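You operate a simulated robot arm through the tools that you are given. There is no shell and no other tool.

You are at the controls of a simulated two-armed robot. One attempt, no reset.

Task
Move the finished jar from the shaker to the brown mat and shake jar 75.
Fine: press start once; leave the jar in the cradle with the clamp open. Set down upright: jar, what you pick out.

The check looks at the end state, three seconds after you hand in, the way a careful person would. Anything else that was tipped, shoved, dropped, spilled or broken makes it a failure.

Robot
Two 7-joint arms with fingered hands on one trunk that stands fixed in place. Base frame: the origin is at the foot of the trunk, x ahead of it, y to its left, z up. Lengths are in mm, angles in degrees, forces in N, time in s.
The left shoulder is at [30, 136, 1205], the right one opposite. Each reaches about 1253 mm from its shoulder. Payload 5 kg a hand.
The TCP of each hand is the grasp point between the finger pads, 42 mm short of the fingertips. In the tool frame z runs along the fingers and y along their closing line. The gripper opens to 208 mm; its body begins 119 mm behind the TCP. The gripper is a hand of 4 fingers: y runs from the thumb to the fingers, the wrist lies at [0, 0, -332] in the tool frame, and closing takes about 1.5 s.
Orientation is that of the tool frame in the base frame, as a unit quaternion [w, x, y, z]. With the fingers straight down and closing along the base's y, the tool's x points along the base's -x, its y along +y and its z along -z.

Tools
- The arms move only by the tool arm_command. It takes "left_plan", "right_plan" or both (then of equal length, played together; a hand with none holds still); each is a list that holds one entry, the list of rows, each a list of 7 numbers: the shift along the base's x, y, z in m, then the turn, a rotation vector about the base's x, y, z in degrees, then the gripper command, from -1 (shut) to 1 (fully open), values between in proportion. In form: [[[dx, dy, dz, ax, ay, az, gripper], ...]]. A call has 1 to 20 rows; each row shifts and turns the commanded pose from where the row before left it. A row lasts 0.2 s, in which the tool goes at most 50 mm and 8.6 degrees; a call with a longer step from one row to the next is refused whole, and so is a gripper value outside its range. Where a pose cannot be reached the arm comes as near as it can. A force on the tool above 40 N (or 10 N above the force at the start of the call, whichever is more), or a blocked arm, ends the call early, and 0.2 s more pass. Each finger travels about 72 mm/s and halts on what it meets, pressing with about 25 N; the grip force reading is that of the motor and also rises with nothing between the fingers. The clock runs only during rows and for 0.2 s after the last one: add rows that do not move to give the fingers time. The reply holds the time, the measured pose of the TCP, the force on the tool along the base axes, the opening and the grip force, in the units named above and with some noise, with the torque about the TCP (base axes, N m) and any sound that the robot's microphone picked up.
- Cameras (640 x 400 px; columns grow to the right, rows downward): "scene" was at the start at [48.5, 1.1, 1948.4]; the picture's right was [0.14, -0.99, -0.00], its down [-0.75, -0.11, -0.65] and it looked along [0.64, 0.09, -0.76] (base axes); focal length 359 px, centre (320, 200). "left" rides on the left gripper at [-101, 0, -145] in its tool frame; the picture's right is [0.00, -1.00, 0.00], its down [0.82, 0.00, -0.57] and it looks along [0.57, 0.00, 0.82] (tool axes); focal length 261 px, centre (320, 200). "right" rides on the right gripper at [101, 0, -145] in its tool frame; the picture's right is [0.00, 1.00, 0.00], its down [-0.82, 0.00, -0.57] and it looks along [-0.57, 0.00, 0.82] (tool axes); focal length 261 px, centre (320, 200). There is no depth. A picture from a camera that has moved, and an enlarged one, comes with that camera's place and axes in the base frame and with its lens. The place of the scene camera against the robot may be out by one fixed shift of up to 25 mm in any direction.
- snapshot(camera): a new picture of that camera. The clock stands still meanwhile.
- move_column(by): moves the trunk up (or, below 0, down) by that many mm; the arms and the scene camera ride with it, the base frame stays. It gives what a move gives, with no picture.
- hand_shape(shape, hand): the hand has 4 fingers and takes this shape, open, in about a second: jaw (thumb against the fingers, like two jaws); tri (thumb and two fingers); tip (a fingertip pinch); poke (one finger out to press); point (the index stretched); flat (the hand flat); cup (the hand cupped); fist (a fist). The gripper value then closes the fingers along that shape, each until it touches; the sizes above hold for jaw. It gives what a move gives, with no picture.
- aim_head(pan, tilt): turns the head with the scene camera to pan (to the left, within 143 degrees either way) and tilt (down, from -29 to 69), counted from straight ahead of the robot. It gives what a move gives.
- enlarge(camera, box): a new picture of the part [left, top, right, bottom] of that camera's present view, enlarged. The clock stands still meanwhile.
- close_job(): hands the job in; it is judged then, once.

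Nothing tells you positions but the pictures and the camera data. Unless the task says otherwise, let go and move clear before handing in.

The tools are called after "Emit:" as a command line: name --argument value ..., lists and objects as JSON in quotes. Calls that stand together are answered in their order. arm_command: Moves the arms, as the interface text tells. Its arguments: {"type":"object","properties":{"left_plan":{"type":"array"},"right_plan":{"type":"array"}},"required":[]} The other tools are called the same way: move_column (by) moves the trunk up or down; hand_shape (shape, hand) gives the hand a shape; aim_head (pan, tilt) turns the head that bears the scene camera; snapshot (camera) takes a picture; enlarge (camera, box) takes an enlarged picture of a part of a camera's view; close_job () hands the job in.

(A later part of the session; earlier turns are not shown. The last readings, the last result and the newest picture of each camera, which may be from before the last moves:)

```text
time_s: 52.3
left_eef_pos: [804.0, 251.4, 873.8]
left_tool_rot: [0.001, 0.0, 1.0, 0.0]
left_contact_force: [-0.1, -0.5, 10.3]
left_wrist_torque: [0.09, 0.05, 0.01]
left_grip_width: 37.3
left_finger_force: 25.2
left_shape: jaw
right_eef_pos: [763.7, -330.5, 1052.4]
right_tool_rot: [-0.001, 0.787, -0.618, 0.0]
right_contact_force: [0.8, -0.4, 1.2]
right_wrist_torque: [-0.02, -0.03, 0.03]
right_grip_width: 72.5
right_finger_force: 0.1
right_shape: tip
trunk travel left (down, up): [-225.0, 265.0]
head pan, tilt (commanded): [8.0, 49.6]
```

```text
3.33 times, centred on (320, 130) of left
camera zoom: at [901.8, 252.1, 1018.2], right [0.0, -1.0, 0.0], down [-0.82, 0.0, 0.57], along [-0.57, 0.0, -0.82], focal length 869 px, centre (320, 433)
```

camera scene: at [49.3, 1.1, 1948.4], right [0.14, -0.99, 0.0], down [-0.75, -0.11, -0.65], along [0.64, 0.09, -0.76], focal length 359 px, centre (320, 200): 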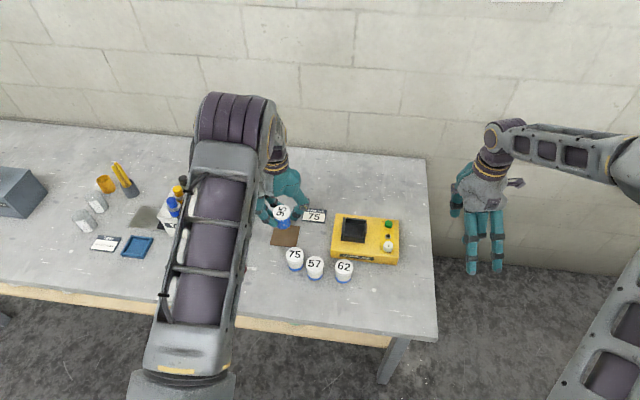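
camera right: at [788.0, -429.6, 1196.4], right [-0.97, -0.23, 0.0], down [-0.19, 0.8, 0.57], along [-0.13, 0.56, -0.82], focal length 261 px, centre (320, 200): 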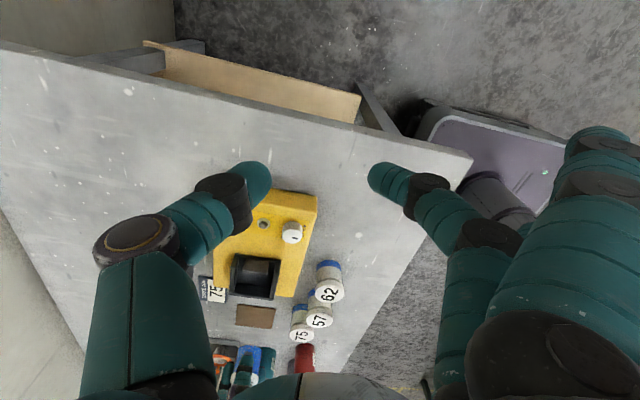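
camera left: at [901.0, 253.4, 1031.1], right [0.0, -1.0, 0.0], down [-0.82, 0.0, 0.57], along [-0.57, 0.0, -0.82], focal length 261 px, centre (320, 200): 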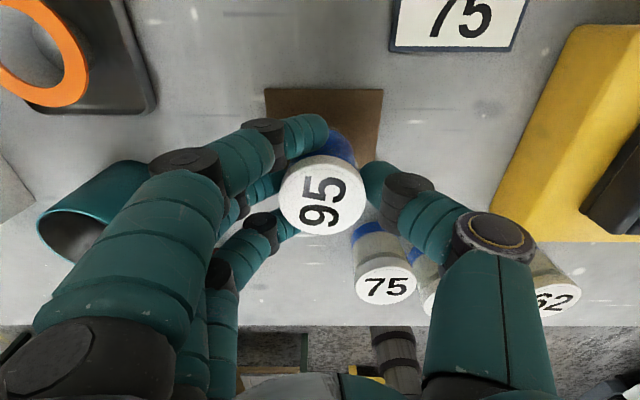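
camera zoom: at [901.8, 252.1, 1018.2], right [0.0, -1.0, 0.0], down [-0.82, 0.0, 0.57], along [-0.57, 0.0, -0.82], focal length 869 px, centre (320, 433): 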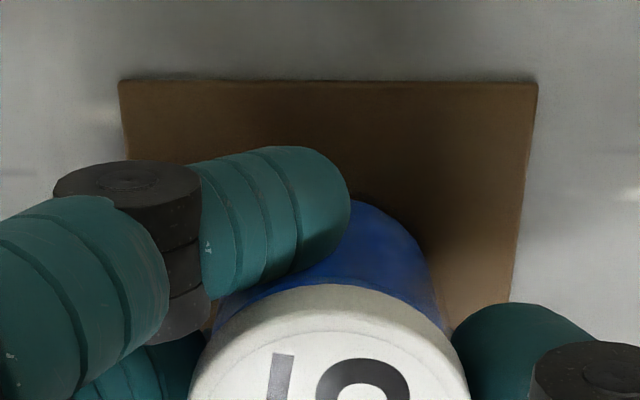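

Contact with the mat shows as +10 N, so the jar is standing. I'll ease up 1 mm, open the fingers and rise straight up.

Emit:
arm_command --left_plan '[[[0, 0, 0.001, 0, 0, 0, -0.7], [0, 0, 0, 0, 0, 0, -0.5], [0, 0, 0, 0, 0, 0, -0.3], [0, 0, 0, 0, 0, 0, -0.1], [0, 0, 0, 0, 0, 0, 0.05], [0, 0, 0, 0, 0, 0, 0.05], [0, 0, 0, 0, 0, 0, 0.05]]]'

Emit:
snapshot --camera "left"

Emit:
enlarge --camera "scene" --box '[240, 190, 340, 270]'

```text
time_s: 53.9
left_eef_pos: [802.6, 253.0, 873.1]
left_tool_rot: [0.0, 0.0, 1.0, 0.001]
left_contact_force: [0.1, -0.2, -0.5]
left_wrist_torque: [0.0, -0.03, -0.03]
left_grip_width: 108.4
left_finger_force: 0.1
left_shape: jaw
right_eef_pos: [764.0, -330.3, 1050.6]
right_tool_rot: [0.0, 0.786, -0.618, 0.0]
right_contact_force: [-0.3, 0.1, 0.2]
right_wrist_torque: [0.01, -0.01, -0.01]
right_grip_width: 72.4
right_finger_force: 0.1
right_shape: tip
trunk travel left (down, up): [-225.0, 265.0]
head pan, tilt (commanded): [8.0, 49.6]
```

```text
taken
camera left: at [901.6, 252.1, 1017.4], right [0.0, -1.0, 0.0], down [-0.82, 0.0, 0.57], along [-0.57, 0.0, -0.82], focal length 261 px, centre (320, 200)
```

left: 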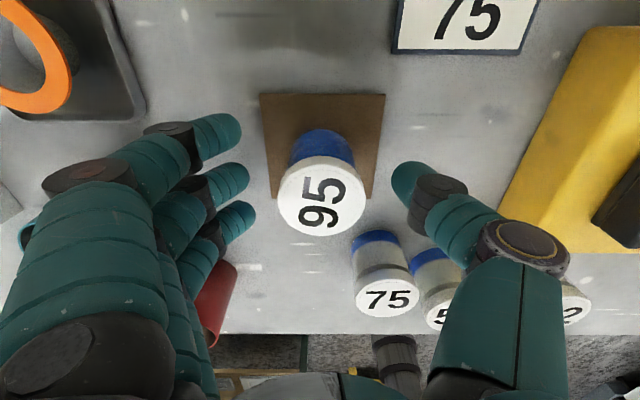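

```text
5.00 times, centred on (290, 230) of scene
camera zoom: at [48.7, 1.1, 1948.4], right [0.14, -0.99, 0.0], down [-0.75, -0.11, -0.65], along [0.64, 0.09, -0.76], focal length 1797 px, centre (470, 50)
```

zoom: 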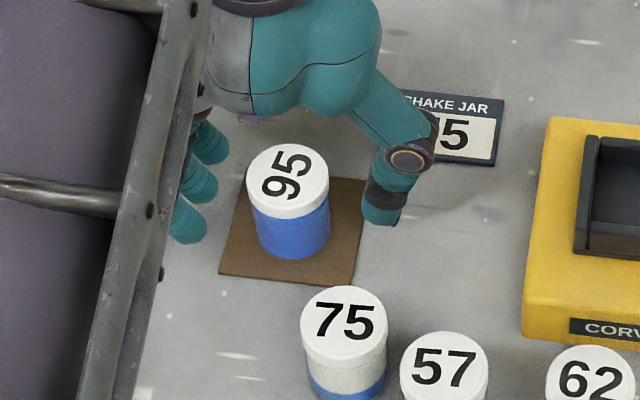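

Jar 95 stands upright and fully on the mat. I'll rise, move above jar 75 and try turning the hand about +70° so the fingers close across the line to jar 57.

Emit:
arm_command --left_plan '[[[0, 0, 0.03, 0, 0, 0, 0.05], [0, 0, 0.04, 0, 0, 0, 0.05], [0, 0, 0.04, 0, 0, 0, 0.05], [0, 0, 0.04, 0, 0, 0, 0.05], [-0.035, -0.02, 0, 0, 0, 0, 0.05], [-0.04, -0.02, 0, 0, 0, 0, 0.05], [-0.04, -0.022, 0, 0, 0, 0, 0.05], [0, 0, 0, 0, 0, 7.8, 0.05], [0, 0, 0, 0, 0, 7.8, 0.05], [0, 0, 0, 0, 0, 7.8, 0.05], [0, 0, 0, 0, 0, 7.8, 0.05], [0, 0, 0, 0, 0, 7.8, 0.05], [0, 0, 0, 0, 0, 7.8, 0.05], [0, 0, 0, 0, 0, 7.8, 0.05], [0, 0, 0, 0, 0, 7.8, 0.05], [0, 0, 0, 0, 0, 7.6, 0.05], [0, 0, 0, 0, 0, 0, 0.05], [0, 0, 0, 0, 0, 0, 0.05]]]'

Emit:
snapshot --camera "left"

Emit:
snapshot --camera "scene"

```text
time_s: 57.7
left_eef_pos: [688.3, 189.8, 1024.1]
left_tool_rot: [0.0, -0.574, 0.819, 0.0]
left_contact_force: [-0.3, -0.9, 0.6]
left_wrist_torque: [0.03, 0.03, -0.01]
left_grip_width: 108.5
left_finger_force: 0.1
left_shape: jaw
right_eef_pos: [764.5, -329.9, 1051.6]
right_tool_rot: [0.0, 0.786, -0.618, 0.0]
right_contact_force: [-0.4, 0.4, -0.2]
right_wrist_torque: [-0.01, 0.01, -0.01]
right_grip_width: 72.4
right_finger_force: 0.0
right_shape: tip
trunk travel left (down, up): [-225.0, 265.0]
head pan, tilt (commanded): [8.0, 49.6]
```

```text
taken
camera left: at [720.1, 284.6, 1167.9], right [0.94, -0.34, 0.0], down [-0.28, -0.77, 0.57], along [-0.19, -0.54, -0.82], focal length 261 px, centre (320, 200)
```

left: 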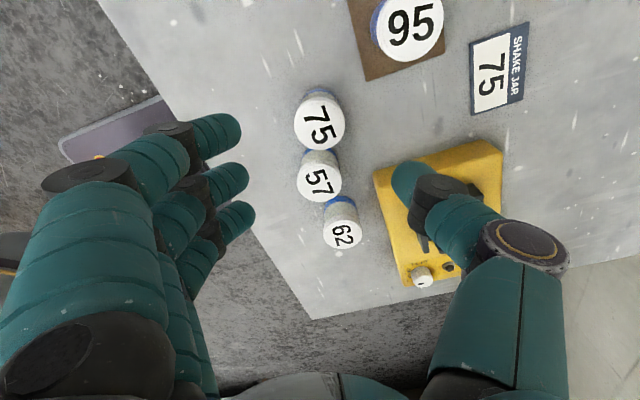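

```text
taken
camera scene: at [48.5, 0.8, 1948.4], right [0.14, -0.99, 0.0], down [-0.75, -0.11, -0.65], along [0.64, 0.09, -0.76], focal length 359 px, centre (320, 200)
```

scene: 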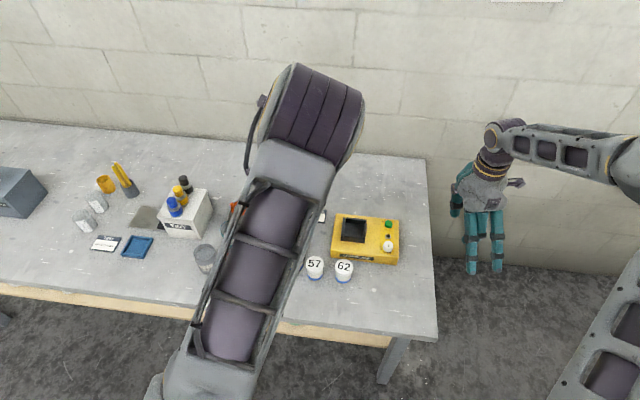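

The left hand is turned to +70° and jar 75 lies below it. I'll zoom in to centre it.

Emit:
enlarge --camera "left" --box '[240, 70, 400, 190]'

```text
3.33 times, centred on (320, 130) of left
camera zoom: at [720.1, 284.6, 1167.9], right [0.94, -0.34, 0.0], down [-0.28, -0.77, 0.57], along [-0.19, -0.54, -0.82], focal length 869 px, centre (320, 433)
```

zoom: 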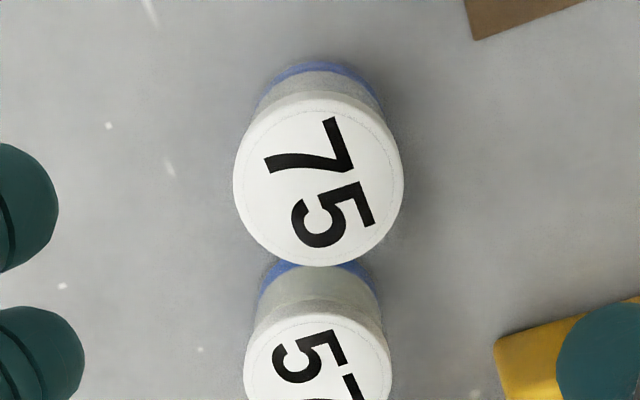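

Jar 75 is aligned within about 1 mm, and jar 57 is about 22 mm clear on the side axis. I'll descend around jar 75.

Emit:
arm_command --left_plan '[[[0, 0, -0.04, 0, 0, 0, 0.05], [0, 0, -0.04, 0, 0, 0, 0.05], [0, 0, -0.035, 0, 0, 0, 0.05], [0, 0, 0, 0, 0, 0, 0.05], [0, 0, 0, 0, 0, 0, 0.05]]]'

Emit:
snapshot --camera "left"

Emit:
enlarge --camera "left" --box '[240, 110, 400, 230]'

```text
time_s: 58.9
left_eef_pos: [688.2, 190.2, 905.7]
left_tool_rot: [0.0, -0.574, 0.819, 0.0]
left_contact_force: [0.7, 0.1, 0.0]
left_wrist_torque: [0.0, 0.07, -0.04]
left_grip_width: 108.7
left_finger_force: 0.1
left_shape: jaw
right_eef_pos: [765.3, -330.0, 1050.8]
right_tool_rot: [0.0, 0.786, -0.618, 0.0]
right_contact_force: [-0.1, 0.2, -1.0]
right_wrist_torque: [0.04, 0.0, 0.02]
right_grip_width: 72.4
right_finger_force: 0.0
right_shape: tip
trunk travel left (down, up): [-225.0, 265.0]
head pan, tilt (commanded): [8.0, 49.6]
```

```text
taken
camera left: at [721.0, 284.6, 1051.3], right [0.94, -0.34, 0.0], down [-0.28, -0.77, 0.57], along [-0.19, -0.54, -0.82], focal length 261 px, centre (320, 200)
```

left: 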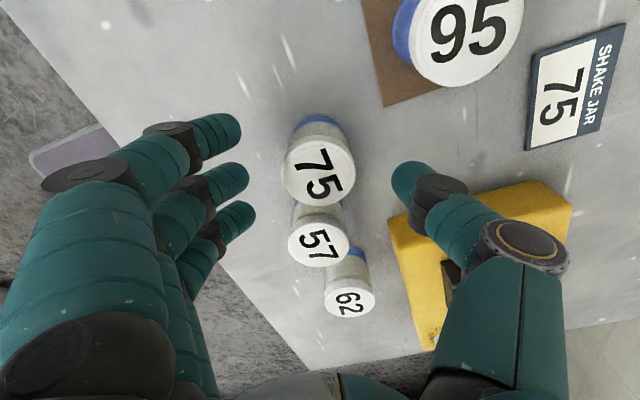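

```text
3.33 times, centred on (320, 170) of left
camera zoom: at [721.0, 284.6, 1051.3], right [0.94, -0.34, 0.0], down [-0.28, -0.77, 0.57], along [-0.19, -0.54, -0.82], focal length 869 px, centre (320, 300)
```

zoom: 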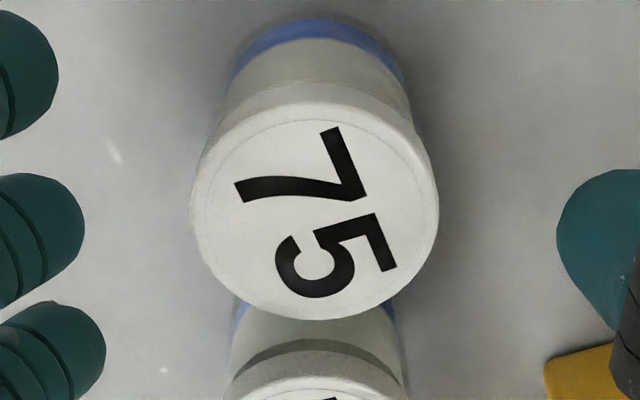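

Still aligned within 1.5 mm. Lowering the last 32 mm and closing gently on jar 75.

Emit:
arm_command --left_plan '[[[-0.001, 0, -0.012, 0, 0, 0, 0.05], [0, 0, -0.012, 0, 0, 0, 0.05], [0, 0, -0.0085, 0, 0, 0, 0.05], [0, 0, 0, 0, 0, 0, 0.05], [0, 0, 0, 0, 0, 0, -0.1], [0, 0, 0, 0, 0, 0, -0.3], [0, 0, 0, 0, 0, 0, -0.45], [0, 0, 0, 0, 0, 0, -0.55], [0, 0, 0, 0, 0, 0, -0.55], [0, 0, 0, 0, 0, 0, -0.55]]]'

Emit:
snapshot --camera "left"

Emit:
snapshot --camera "scene"

Emit:
enlarge --camera "right" --box '[190, 270, 350, 390]'

```text
time_s: 61.1
left_eef_pos: [686.4, 188.0, 875.4]
left_tool_rot: [0.0, -0.574, 0.819, -0.001]
left_contact_force: [0.2, 0.8, -0.2]
left_wrist_torque: [-0.04, 0.03, -0.01]
left_grip_width: 38.0
left_finger_force: 25.4
left_shape: jaw
right_eef_pos: [764.2, -331.7, 1050.8]
right_tool_rot: [0.0, 0.787, -0.617, 0.0]
right_contact_force: [0.1, -0.3, -0.1]
right_wrist_torque: [0.02, 0.03, 0.01]
right_grip_width: 72.4
right_finger_force: 0.1
right_shape: tip
trunk travel left (down, up): [-225.0, 265.0]
head pan, tilt (commanded): [8.0, 49.6]
```

```text
taken
camera left: at [719.0, 283.9, 1019.5], right [0.94, -0.34, 0.0], down [-0.28, -0.77, 0.57], along [-0.19, -0.54, -0.82], focal length 261 px, centre (320, 200)
```

left: 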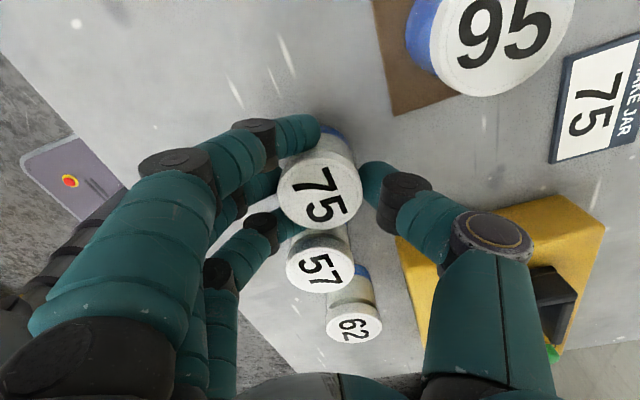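

```text
taken
camera scene: at [48.6, 1.0, 1948.4], right [0.14, -0.99, 0.0], down [-0.75, -0.11, -0.65], along [0.64, 0.09, -0.76], focal length 359 px, centre (320, 200)
```

scene: 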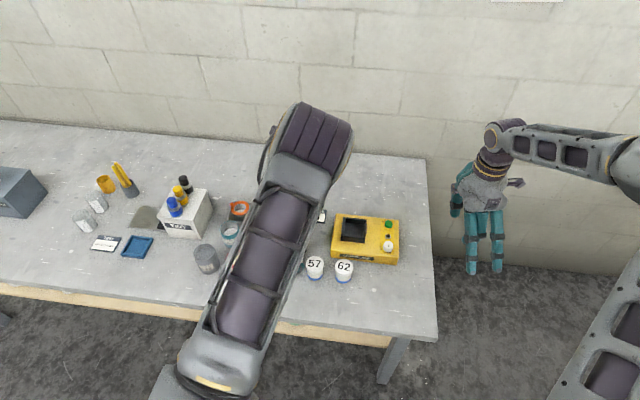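

```text
3.33 times, centred on (270, 330) of right
camera zoom: at [787.6, -429.7, 1196.7], right [-0.97, -0.23, 0.0], down [-0.19, 0.8, 0.57], along [-0.13, 0.56, -0.82], focal length 869 px, centre (487, -233)
```

zoom: 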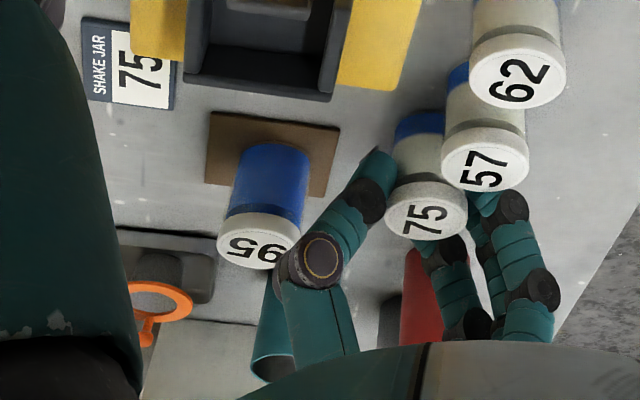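

Jar 75 is gripped at 25 N and jar 57 has not moved. Lifting straight up.

Emit:
arm_command --left_plan '[[[0, 0, 0.008, 0, 0, 0, -0.55], [0, 0, 0.015, 0, 0, 0, -0.55], [0, 0, 0.025, 0, 0, 0, -0.55], [0, 0, 0.035, 0, 0, 0, -0.55], [0, 0, 0.04, 0, 0, 0, -0.55], [0, 0, 0.03, 0, 0, 0, -0.55], [0, 0, 0, 0, 0, 0, -0.55]]]'

Emit:
snapshot --camera "left"

Emit:
snapshot --camera "right"

```text
time_s: 62.7
left_eef_pos: [687.8, 191.0, 1028.9]
left_tool_rot: [-0.001, -0.573, 0.819, 0.001]
left_contact_force: [0.0, 0.2, -3.3]
left_wrist_torque: [-0.03, 0.03, 0.02]
left_grip_width: 37.9
left_finger_force: 25.2
left_shape: jaw
right_eef_pos: [763.9, -331.4, 1051.3]
right_tool_rot: [-0.001, 0.787, -0.617, 0.0]
right_contact_force: [-0.9, 0.9, -0.6]
right_wrist_torque: [-0.01, -0.02, -0.02]
right_grip_width: 72.3
right_finger_force: 0.1
right_shape: tip
trunk travel left (down, up): [-225.0, 265.0]
head pan, tilt (commanded): [8.0, 49.6]
```

```text
taken
camera left: at [719.7, 285.5, 1172.5], right [0.94, -0.34, 0.0], down [-0.28, -0.77, 0.57], along [-0.19, -0.54, -0.82], focal length 261 px, centre (320, 200)
```

left: 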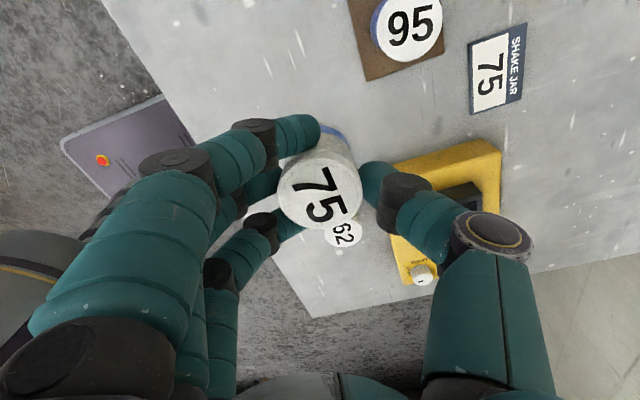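

```text
taken
camera right: at [788.0, -429.5, 1196.4], right [-0.97, -0.23, 0.0], down [-0.19, 0.8, 0.57], along [-0.13, 0.56, -0.82], focal length 261 px, centre (320, 200)
```

right: 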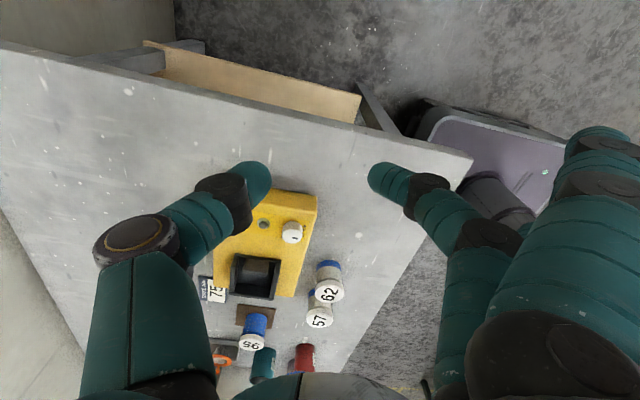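

Jar 75 is off the table, with jars 57 and 62 undisturbed. I'll turn the hand back to 0° and take a clear look into the empty cradle.

Emit:
arm_command --left_plan '[[[0, 0, 0, 0, 0, -7.8, -0.6], [0, 0, 0, 0, 0, -7.8, -0.6], [0, 0, 0, 0, 0, -7.8, -0.6], [0, 0, 0, 0, 0, -7.8, -0.6], [0, 0, 0, 0, 0, -7.8, -0.6], [0, 0, 0, 0, 0, -7.8, -0.6], [0, 0, 0, 0, 0, -7.8, -0.6], [0, 0, 0, 0, 0, -7.8, -0.6], [0, 0, 0, 0, 0, -7.6, -0.6], [0, 0, 0, 0, 0, 0, -0.6], [0, 0, 0, 0, 0, 0, -0.6]]]'

Emit:
enlarge --camera "scene" --box '[325, 200, 405, 270]'

Emit:
enlarge --camera "left" --box '[400, 0, 600, 140]'

Emit:
enlarge --camera "right" --box '[210, 220, 310, 310]'

```text
time_s: 65.1
left_eef_pos: [687.3, 189.5, 1026.8]
left_tool_rot: [0.0, 0.0, 1.0, 0.0]
left_contact_force: [0.2, -0.4, -2.2]
left_wrist_torque: [-0.05, 0.01, 0.0]
left_grip_width: 37.4
left_finger_force: 25.1
left_shape: jaw
right_eef_pos: [765.0, -330.0, 1051.6]
right_tool_rot: [0.0, 0.787, -0.617, 0.0]
right_contact_force: [-0.6, -0.3, 0.6]
right_wrist_torque: [0.01, 0.0, 0.01]
right_grip_width: 72.7
right_finger_force: 0.1
right_shape: tip
trunk travel left (down, up): [-225.0, 265.0]
head pan, tilt (commanded): [8.0, 49.6]
```

```text
5.71 times, centred on (365, 235) of scene
camera zoom: at [48.7, 1.2, 1948.4], right [0.14, -0.99, 0.0], down [-0.75, -0.11, -0.65], along [0.64, 0.09, -0.76], focal length 2053 px, centre (63, 0)
```

zoom: 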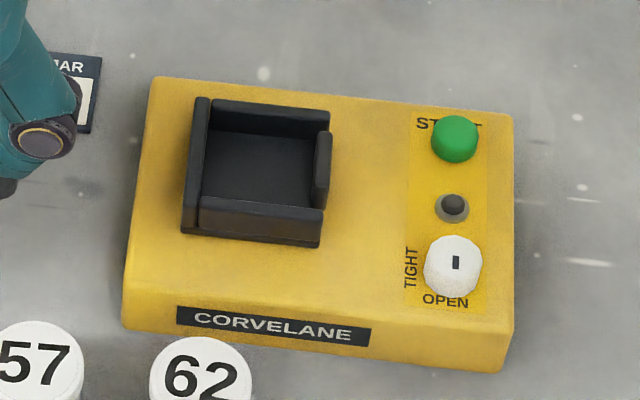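

```text
2.86 times, centred on (500, 70) of left
camera zoom: at [786.6, 190.5, 1172.5], right [0.0, -1.0, 0.0], down [-0.82, 0.0, 0.57], along [-0.57, 0.0, -0.82], focal length 745 px, centre (-194, 571)
```

zoom: 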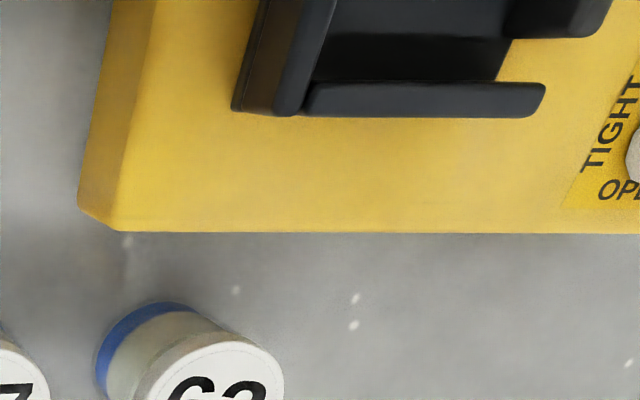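

```text
4.44 times, centred on (260, 265) of right
camera zoom: at [787.7, -429.5, 1196.7], right [-0.97, -0.23, 0.0], down [-0.19, 0.8, 0.57], along [-0.13, 0.56, -0.82], focal length 1158 px, centre (587, -89)
```

zoom: 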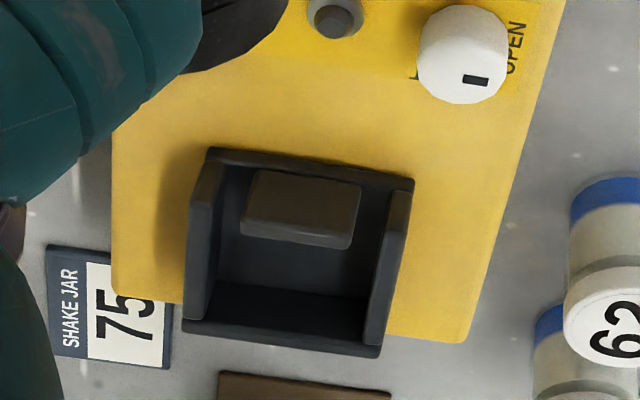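

The near and far cradle walls leave only about 2 mm each side of a jar in x, with about 12 mm of room in y. I'll bring jar 75 above the cradle and line it up carefully.

Emit:
arm_command --left_plan '[[[0.02, -0.03, 0, 0, 0, 0, -0.6], [0.025, -0.037, 0, 0, 0, 0, -0.6], [0.025, -0.037, 0, 0, 0, 0, -0.6], [0.025, -0.037, 0, 0, 0, 0, -0.6], [0.02, -0.032, 0, 0, 0, 0, -0.6], [0.012, -0.018, 0, 0, 0, 0, -0.6], [0, 0, 0, 0, 0, 0, -0.6], [0, 0, 0, 0, 0, 0, -0.6]]]'

Emit:
snapshot --camera "left"

Emit:
enlarge --camera "left" --box '[240, 110, 400, 240]'

Emit:
enlarge --camera "right" --box '[190, 200, 350, 330]'

Emit:
enlarge --camera "scene" --box '[310, 160, 410, 270]'

```text
time_s: 66.9
left_eef_pos: [812.3, -1.2, 1028.1]
left_tool_rot: [0.0, 0.0, 1.0, -0.001]
left_contact_force: [0.6, -0.6, -1.1]
left_wrist_torque: [0.04, 0.01, -0.01]
left_grip_width: 37.3
left_finger_force: 24.9
left_shape: jaw
right_eef_pos: [764.6, -330.3, 1052.0]
right_tool_rot: [0.0, 0.786, -0.618, 0.0]
right_contact_force: [0.4, 0.4, 0.2]
right_wrist_torque: [0.02, 0.04, -0.02]
right_grip_width: 72.6
right_finger_force: 0.0
right_shape: tip
trunk travel left (down, up): [-225.0, 265.0]
head pan, tilt (commanded): [8.0, 49.6]
```

```text
taken
camera left: at [911.9, -1.6, 1173.0], right [0.0, -1.0, 0.0], down [-0.82, 0.0, 0.57], along [-0.57, 0.0, -0.82], focal length 261 px, centre (320, 200)
```

left: 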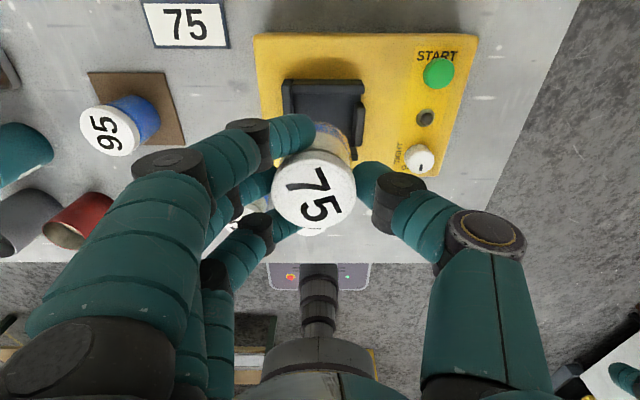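

```text
3.08 times, centred on (320, 175) of left
camera zoom: at [911.9, -1.6, 1173.0], right [0.0, -1.0, 0.0], down [-0.82, 0.0, 0.57], along [-0.57, 0.0, -0.82], focal length 802 px, centre (320, 277)
```

zoom: 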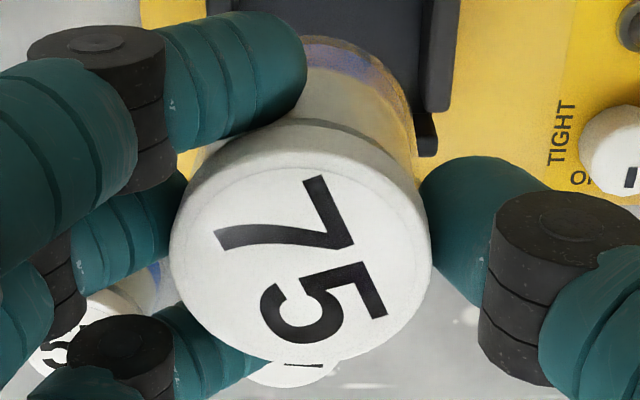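

```text
3.08 times, centred on (270, 265) of right
camera zoom: at [787.7, -430.2, 1196.4], right [-0.97, -0.23, 0.0], down [-0.19, 0.8, 0.57], along [-0.13, 0.56, -0.82], focal length 802 px, centre (474, 0)
```

zoom: 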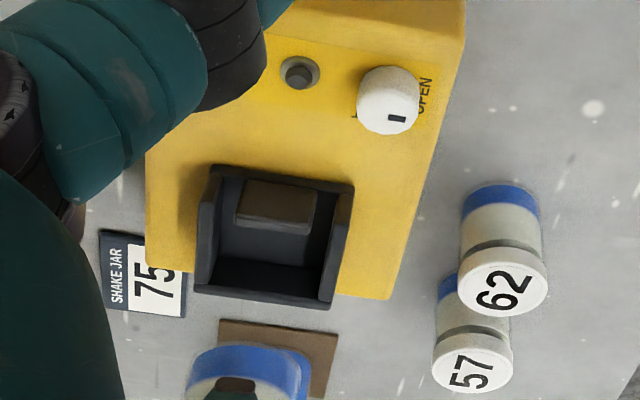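

```text
3.64 times, centred on (360, 215) of scene
camera zoom: at [49.1, 0.5, 1948.4], right [0.14, -0.99, 0.0], down [-0.75, -0.11, -0.65], along [0.64, 0.09, -0.76], focal length 1307 px, centre (174, 146)
```

zoom: 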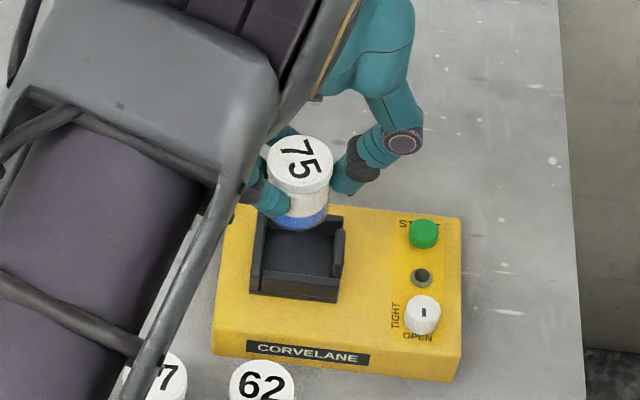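

In the grip, jar 75's centre sits about 4 mm to the +y side of the TCP. The right wrist camera looks along y into the cradle's open side, so I'll use it to measure x; first a close look at the empty cradle.

Emit:
enlarge --camera "right" --box '[220, 248, 310, 304]'

Emit:
enlarge --camera "scene" --box '[335, 208, 375, 248]'

```text
7.11 times, centred on (265, 276) of right
camera zoom: at [787.7, -430.2, 1196.4], right [-0.97, -0.23, 0.0], down [-0.19, 0.8, 0.57], along [-0.13, 0.56, -0.82], focal length 1854 px, centre (711, -340)
```

zoom: 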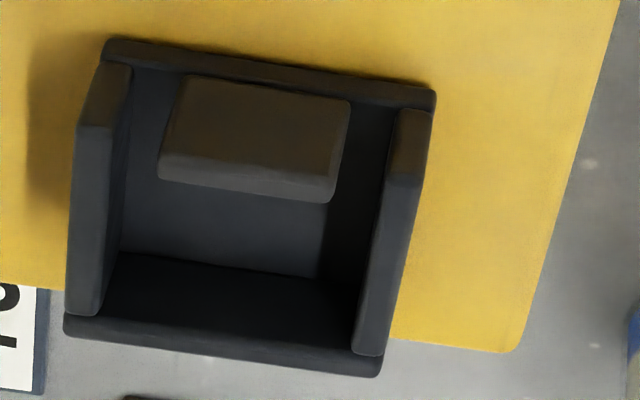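

```text
10.00 times, centred on (355, 228) of scene
camera zoom: at [49.1, 0.5, 1948.4], right [0.14, -0.99, 0.0], down [-0.75, -0.11, -0.65], along [0.64, 0.09, -0.76], focal length 3593 px, centre (-30, -80)
```

zoom: 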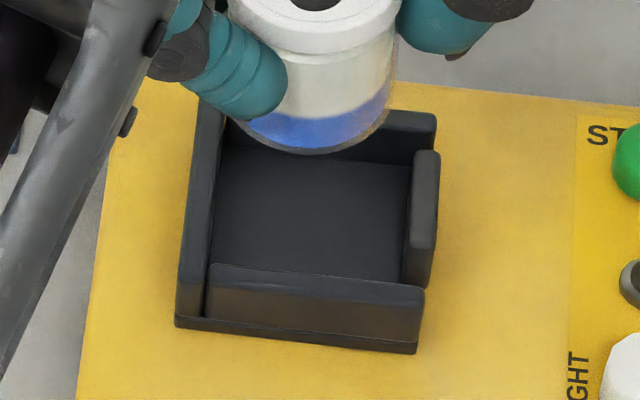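

The inner gap between near and far walls measures about 69 mm (x 777–846), with the left wall face near y 29 and the open jaw near y -40, so the 60 mm jar has fair clearance. I'll shift by (+3, -6) mm and lower until the jar's bottom is just above the walls.

Emit:
arm_command --left_plan '[[[0.003, -0.006, 0, 0, 0, 0, -0.6], [0, 0, -0.02, 0, 0, 0, -0.6], [0, 0, -0.02, 0, 0, 0, -0.6], [0, 0, -0.02, 0, 0, 0, -0.6], [0, 0, 0, 0, 0, 0, -0.6], [0, 0, 0, 0, 0, 0, -0.6]]]'

Emit:
enlarge --camera "right" --box '[210, 235, 310, 304]'

Emit:
enlarge --camera "left" --box '[240, 80, 400, 200]'

Emit:
enlarge --camera "scene" --box '[330, 200, 390, 250]'

```text
time_s: 68.3
left_eef_pos: [815.9, -6.7, 968.8]
left_tool_rot: [0.0, 0.0, 1.0, 0.0]
left_contact_force: [-0.5, 0.0, -1.6]
left_wrist_torque: [-0.02, 0.05, 0.04]
left_grip_width: 37.2
left_finger_force: 24.8
left_shape: jaw
right_eef_pos: [765.9, -330.4, 1050.4]
right_tool_rot: [0.0, 0.786, -0.618, 0.0]
right_contact_force: [-0.5, 0.3, 0.3]
right_wrist_torque: [0.0, 0.01, -0.03]
right_grip_width: 72.6
right_finger_force: 0.0
right_shape: tip
trunk travel left (down, up): [-225.0, 265.0]
head pan, tilt (commanded): [8.0, 49.6]
```

```text
5.80 times, centred on (260, 270) of right
camera zoom: at [787.9, -429.8, 1196.4], right [-0.97, -0.23, 0.0], down [-0.19, 0.8, 0.57], along [-0.13, 0.56, -0.82], focal length 1511 px, centre (668, -203)
```

zoom: 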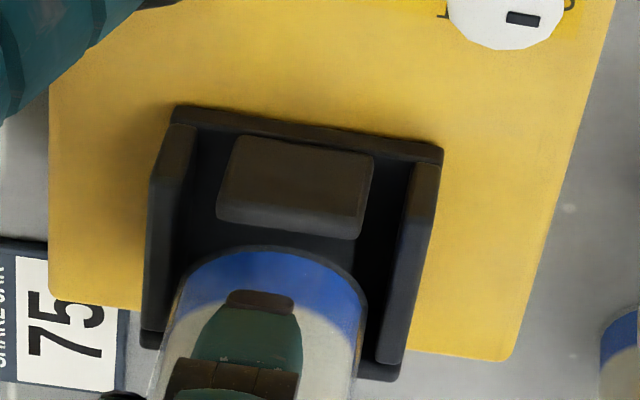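

```text
3.33 times, centred on (320, 140) of left
camera zoom: at [915.4, -7.2, 1112.3], right [0.0, -1.0, 0.0], down [-0.82, 0.0, 0.57], along [-0.57, 0.0, -0.82], focal length 869 px, centre (320, 400)
```

zoom: 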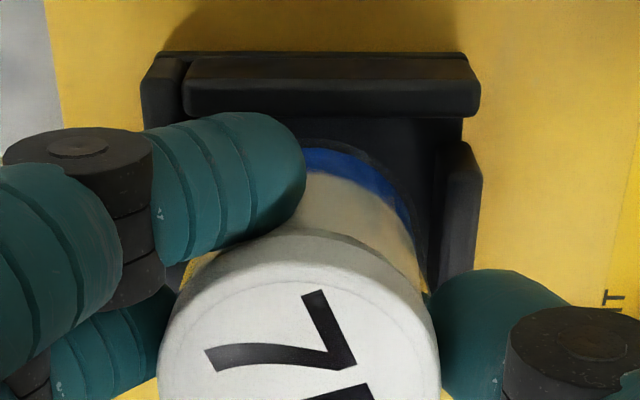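

```text
8.00 times, centred on (360, 225) of scene
camera zoom: at [49.2, 0.9, 1948.4], right [0.14, -0.99, 0.0], down [-0.75, -0.11, -0.65], along [0.64, 0.09, -0.76], focal length 2875 px, centre (0, 0)
```

zoom: 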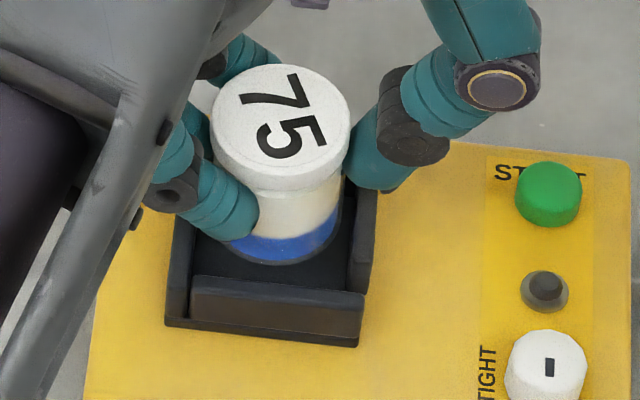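

The jar hangs just above the cradle and is centred within about 2 mm. I'll shift 1.5 mm toward the robot and lower it in, watching the force.

Emit:
arm_command --left_plan '[[[-0.0015, 0, 0, 0, 0, 0, -0.6], [0, 0, -0.006, 0, 0, 0, -0.6], [0, 0, -0.006, 0, 0, 0, -0.6], [0, 0, -0.006, 0, 0, 0, -0.6], [0, 0, -0.004, 0, 0, 0, -0.6], [0, 0, 0, 0, 0, 0, -0.6]]]'

Emit:
enlarge --camera "right" --box '[210, 235, 310, 304]'

Emit:
enlarge --camera "left" --box '[240, 80, 400, 200]'

Emit:
enlarge --camera "scene" --box '[330, 200, 390, 250]'

```text
time_s: 69.7
left_eef_pos: [814.5, -6.4, 946.3]
left_tool_rot: [0.0, 0.0, 1.0, 0.001]
left_contact_force: [0.5, 0.3, -1.1]
left_wrist_torque: [0.0, -0.02, 0.02]
left_grip_width: 37.1
left_finger_force: 25.3
left_shape: jaw
right_eef_pos: [763.7, -330.5, 1050.5]
right_tool_rot: [-0.001, 0.787, -0.618, -0.001]
right_contact_force: [0.8, 0.2, -0.8]
right_wrist_torque: [0.0, -0.02, -0.02]
right_grip_width: 72.4
right_finger_force: 0.2
right_shape: tip
trunk travel left (down, up): [-225.0, 265.0]
head pan, tilt (commanded): [8.0, 49.6]
```

```text
5.80 times, centred on (260, 270) of right
camera zoom: at [787.7, -429.7, 1196.6], right [-0.97, -0.23, 0.0], down [-0.19, 0.8, 0.57], along [-0.13, 0.56, -0.82], focal length 1511 px, centre (668, -203)
```

zoom: 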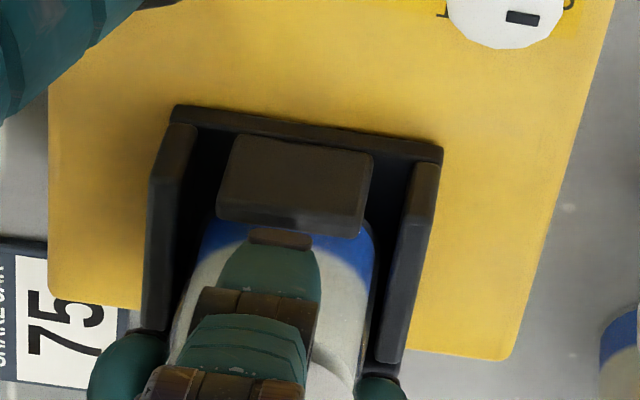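

```text
3.33 times, centred on (320, 140) of left
camera zoom: at [914.3, -6.6, 1090.3], right [0.0, -1.0, 0.0], down [-0.82, 0.0, 0.57], along [-0.57, 0.0, -0.82], focal length 869 px, centre (320, 400)
```

zoom: 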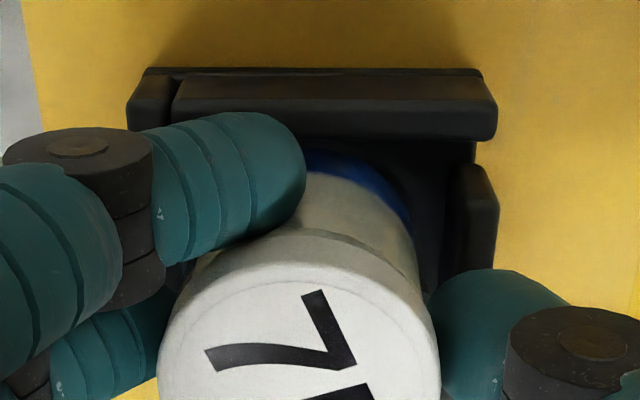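

```text
8.00 times, centred on (360, 225) of scene
camera zoom: at [48.7, 1.0, 1948.4], right [0.14, -0.99, 0.0], down [-0.75, -0.11, -0.65], along [0.64, 0.09, -0.76], focal length 2875 px, centre (0, 0)
```

zoom: 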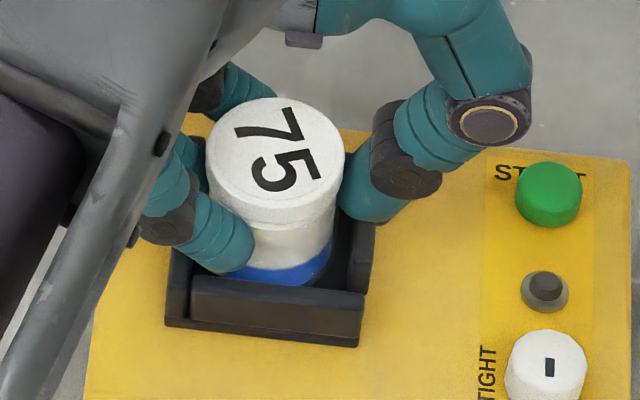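

The jar is inside the walls with no contact force. Lowering the last 9 mm slowly until it touches the floor.

Emit:
arm_command --left_plan '[[[0, 0, -0.002, 0, 0, 0, -0.6], [0, 0, -0.002, 0, 0, 0, -0.6], [0, 0, -0.002, 0, 0, 0, -0.6], [0, 0, 0, 0, 0, 0, -0.6]]]'

```text
time_s: 70.7
left_eef_pos: [815.9, -7.6, 939.9]
left_tool_rot: [0.001, 0.001, 1.0, 0.001]
left_contact_force: [0.8, -0.3, 3.4]
left_wrist_torque: [0.18, 0.1, -0.01]
left_grip_width: 37.6
left_finger_force: 25.1
left_shape: jaw
right_eef_pos: [765.0, -330.1, 1051.8]
right_tool_rot: [0.001, 0.787, -0.617, 0.0]
right_contact_force: [-0.4, 0.2, -0.3]
right_wrist_torque: [0.01, 0.03, -0.02]
right_grip_width: 72.3
right_finger_force: 0.1
right_shape: tip
trunk travel left (down, up): [-225.0, 265.0]
head pan, tilt (commanded): [8.0, 49.6]
```

Emit:
arm_command --left_plan '[[[0, 0, -0.001, 0, 0, 0, -0.6], [0, 0, 0, 0, 0, 0, -0.6]]]'

Emit:
enlarge --camera "right" --box '[210, 235, 310, 304]'

Emit:
enlarge --camera "scene" --box '[330, 200, 390, 250]'

Emit:
snapshot --camera "left"

```text
time_s: 71.3
left_eef_pos: [814.7, -7.8, 940.4]
left_tool_rot: [0.0, 0.0, 1.0, 0.0]
left_contact_force: [1.2, -2.0, 9.8]
left_wrist_torque: [0.17, 0.08, 0.02]
left_grip_width: 37.3
left_finger_force: 24.7
left_shape: jaw
right_eef_pos: [764.7, -329.9, 1051.5]
right_tool_rot: [-0.001, 0.786, -0.618, 0.001]
right_contact_force: [0.0, 0.9, -0.1]
right_wrist_torque: [-0.03, 0.01, 0.03]
right_grip_width: 72.3
right_finger_force: 0.1
right_shape: tip
trunk travel left (down, up): [-225.0, 265.0]
head pan, tilt (commanded): [8.0, 49.6]
```

```text
5.80 times, centred on (260, 270) of right
camera zoom: at [787.1, -429.9, 1197.1], right [-0.97, -0.23, 0.0], down [-0.19, 0.8, 0.57], along [-0.13, 0.56, -0.82], focal length 1511 px, centre (668, -203)
```

zoom: 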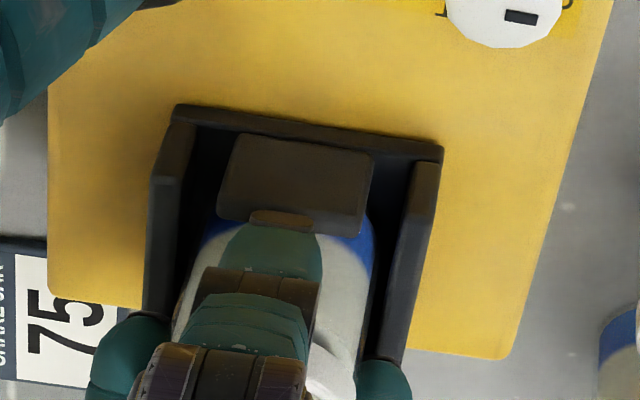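

```text
8.00 times, centred on (360, 225) of scene
camera zoom: at [47.8, 0.7, 1948.5], right [0.14, -0.99, 0.0], down [-0.75, -0.11, -0.65], along [0.64, 0.09, -0.76], focal length 2875 px, centre (0, 0)
```

zoom: 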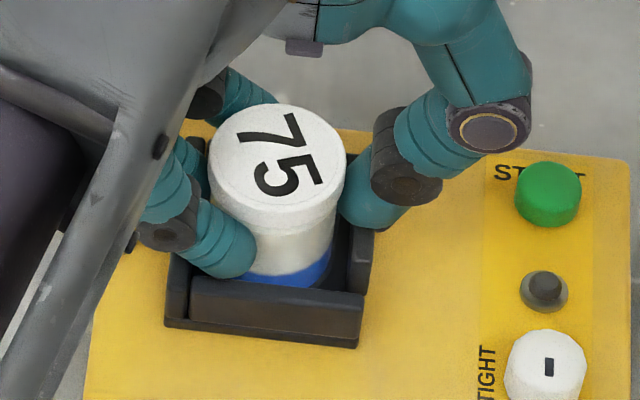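

```text
taken
camera left: at [914.4, -7.3, 1085.2], right [0.0, -1.0, 0.0], down [-0.82, 0.0, 0.57], along [-0.57, 0.0, -0.82], focal length 261 px, centre (320, 200)
```

left: 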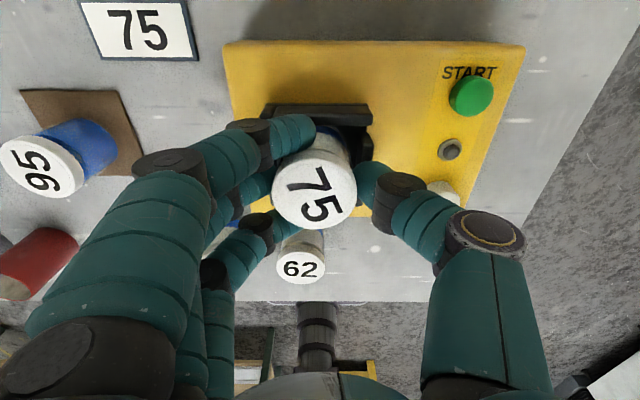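

The 10 N reaction at this height matches the jar standing on the cradle floor, since I hold it about 4 mm lower in the grip than jar 95. I'll ease up 1 mm and open the fingers.

Emit:
arm_command --left_plan '[[[0, 0, 0.001, 0, 0, 0, -0.6], [0, 0, 0, 0, 0, 0, -0.45], [0, 0, 0, 0, 0, 0, -0.3], [0, 0, 0, 0, 0, 0, -0.1], [0, 0, 0, 0, 0, 0, 0.0], [0, 0, 0, 0, 0, 0, 0.0], [0, 0, 0, 0, 0, 0, 0.0]]]'

Emit:
snapshot --camera "left"

Emit:
enlarge --camera "scene" --box '[330, 200, 390, 250]'

Emit:
enlarge --camera "right" --box '[210, 235, 310, 304]'

```text
time_s: 72.9
left_eef_pos: [815.6, -7.0, 940.8]
left_tool_rot: [0.0, 0.0, 1.0, 0.001]
left_contact_force: [-0.8, 0.0, -1.0]
left_wrist_torque: [-0.02, 0.03, 0.02]
left_grip_width: 103.2
left_finger_force: 0.1
left_shape: jaw
right_eef_pos: [763.9, -330.7, 1050.9]
right_tool_rot: [0.0, 0.786, -0.618, -0.001]
right_contact_force: [-0.4, -0.3, -0.3]
right_wrist_torque: [-0.04, 0.01, 0.02]
right_grip_width: 72.4
right_finger_force: 0.0
right_shape: tip
trunk travel left (down, up): [-225.0, 265.0]
head pan, tilt (commanded): [8.0, 49.6]
```

```text
taken
camera left: at [914.3, -6.9, 1085.4], right [0.0, -1.0, 0.0], down [-0.82, 0.0, 0.57], along [-0.57, 0.0, -0.82], focal length 261 px, centre (320, 200)
```

left: 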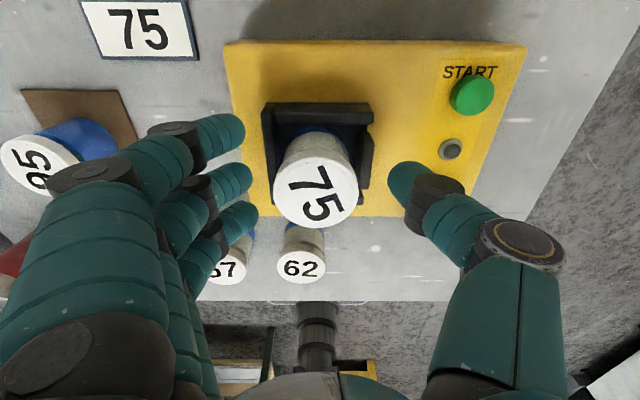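

```text
8.00 times, centred on (360, 225) of scene
camera zoom: at [48.6, 1.0, 1948.4], right [0.14, -0.99, 0.0], down [-0.75, -0.11, -0.65], along [0.64, 0.09, -0.76], focal length 2875 px, centre (0, 0)
```

zoom: 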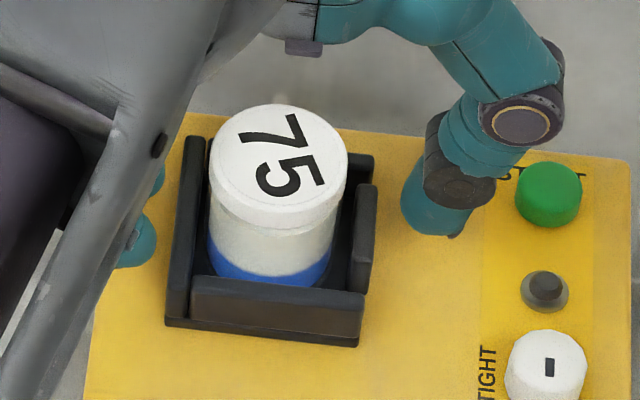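

```text
5.80 times, centred on (260, 270) of right
camera zoom: at [787.6, -429.7, 1196.7], right [-0.97, -0.23, 0.0], down [-0.19, 0.8, 0.57], along [-0.13, 0.56, -0.82], focal length 1511 px, centre (668, -203)
```

zoom: 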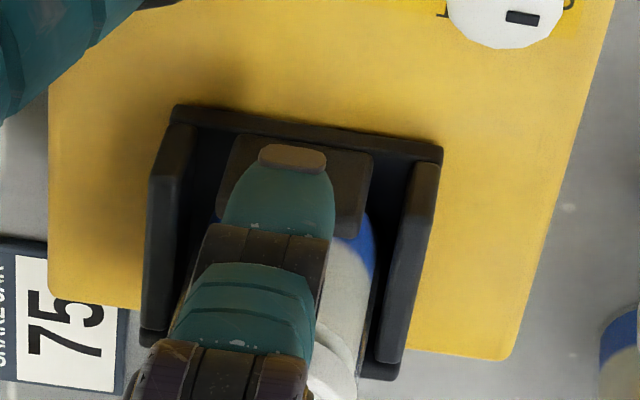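

Jar 75 stands upright in the cradle. I'll raise the left hand and park it clear over the left side.

Emit:
arm_command --left_plan '[[[0, 0, 0.025, 0, 0, 0, 0.0], [0, 0, 0.04, 0, 0, 0, 0.0], [0, 0, 0.045, 0, 0, 0, 0.0], [0, 0, 0.045, 0, 0, 0, 0.0], [0, 0, 0.045, 0, 0, 0, 0.0], [-0.005, 0.045, 0.01, 0, 0, 0, 0.0], [-0.005, 0.045, 0.01, 0, 0, 0, 0.0], [-0.005, 0.045, 0, 0, 0, 0, 0.0], [-0.005, 0.045, 0, 0, 0, 0, 0.0], [-0.005, 0.045, 0, 0, 0, 0, 0.0], [-0.005, 0.045, 0, 0, 0, 0, 0.0], [0, 0.02, 0, 0, 0, 0, 0.0], [0, 0, 0, 0, 0, 0, 0.0]]]'

Emit:
snapshot --camera "scene"

Emit:
enlarge --camera "scene" --box '[260, 190, 420, 290]'

Emit:
enlarge --camera "left" --box '[280, 0, 640, 220]'

```text
time_s: 75.7
left_eef_pos: [783.6, 283.3, 1162.1]
left_tool_rot: [0.0, 0.0, 1.0, 0.0]
left_contact_force: [-0.6, 0.8, 0.1]
left_wrist_torque: [0.01, 0.01, 0.01]
left_grip_width: 103.6
left_finger_force: 0.2
left_shape: jaw
right_eef_pos: [764.4, -330.7, 1051.4]
right_tool_rot: [0.0, 0.787, -0.617, 0.0]
right_contact_force: [0.1, -0.1, 0.2]
right_wrist_torque: [0.0, 0.03, 0.01]
right_grip_width: 72.7
right_finger_force: 0.0
right_shape: tip
trunk travel left (down, up): [-225.0, 265.0]
head pan, tilt (commanded): [8.0, 49.6]
```

```text
taken
camera scene: at [48.5, 0.9, 1948.4], right [0.14, -0.99, 0.0], down [-0.75, -0.11, -0.65], along [0.64, 0.09, -0.76], focal length 359 px, centre (320, 200)
```

scene: 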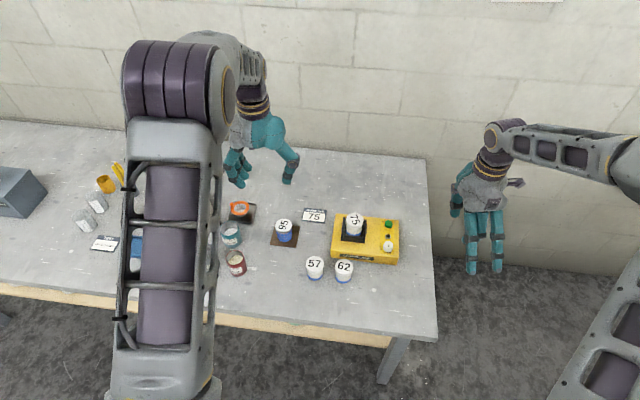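

```text
4.00 times, centred on (340, 240) of scene
camera zoom: at [48.5, 0.9, 1948.4], right [0.14, -0.99, 0.0], down [-0.75, -0.11, -0.65], along [0.64, 0.09, -0.76], focal length 1437 px, centre (240, 40)
```

zoom: 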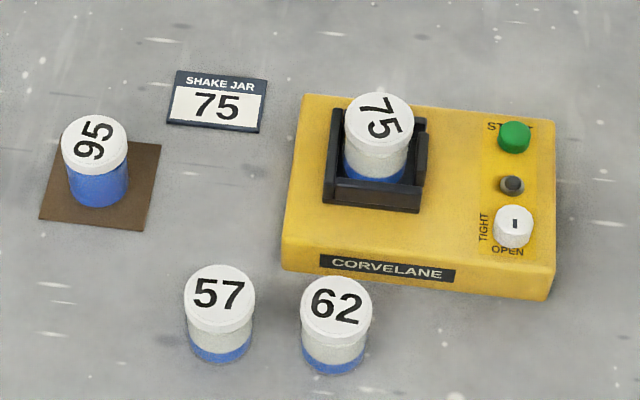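

```text
1.78 times, centred on (460, 110) of left
camera zoom: at [883.3, 283.7, 1306.0], right [0.0, -1.0, 0.0], down [-0.82, 0.0, 0.57], along [-0.57, 0.0, -0.82], focal length 463 px, centre (71, 360)
```

zoom: 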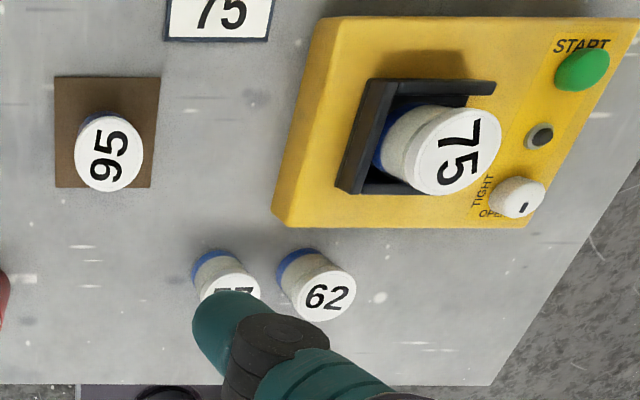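

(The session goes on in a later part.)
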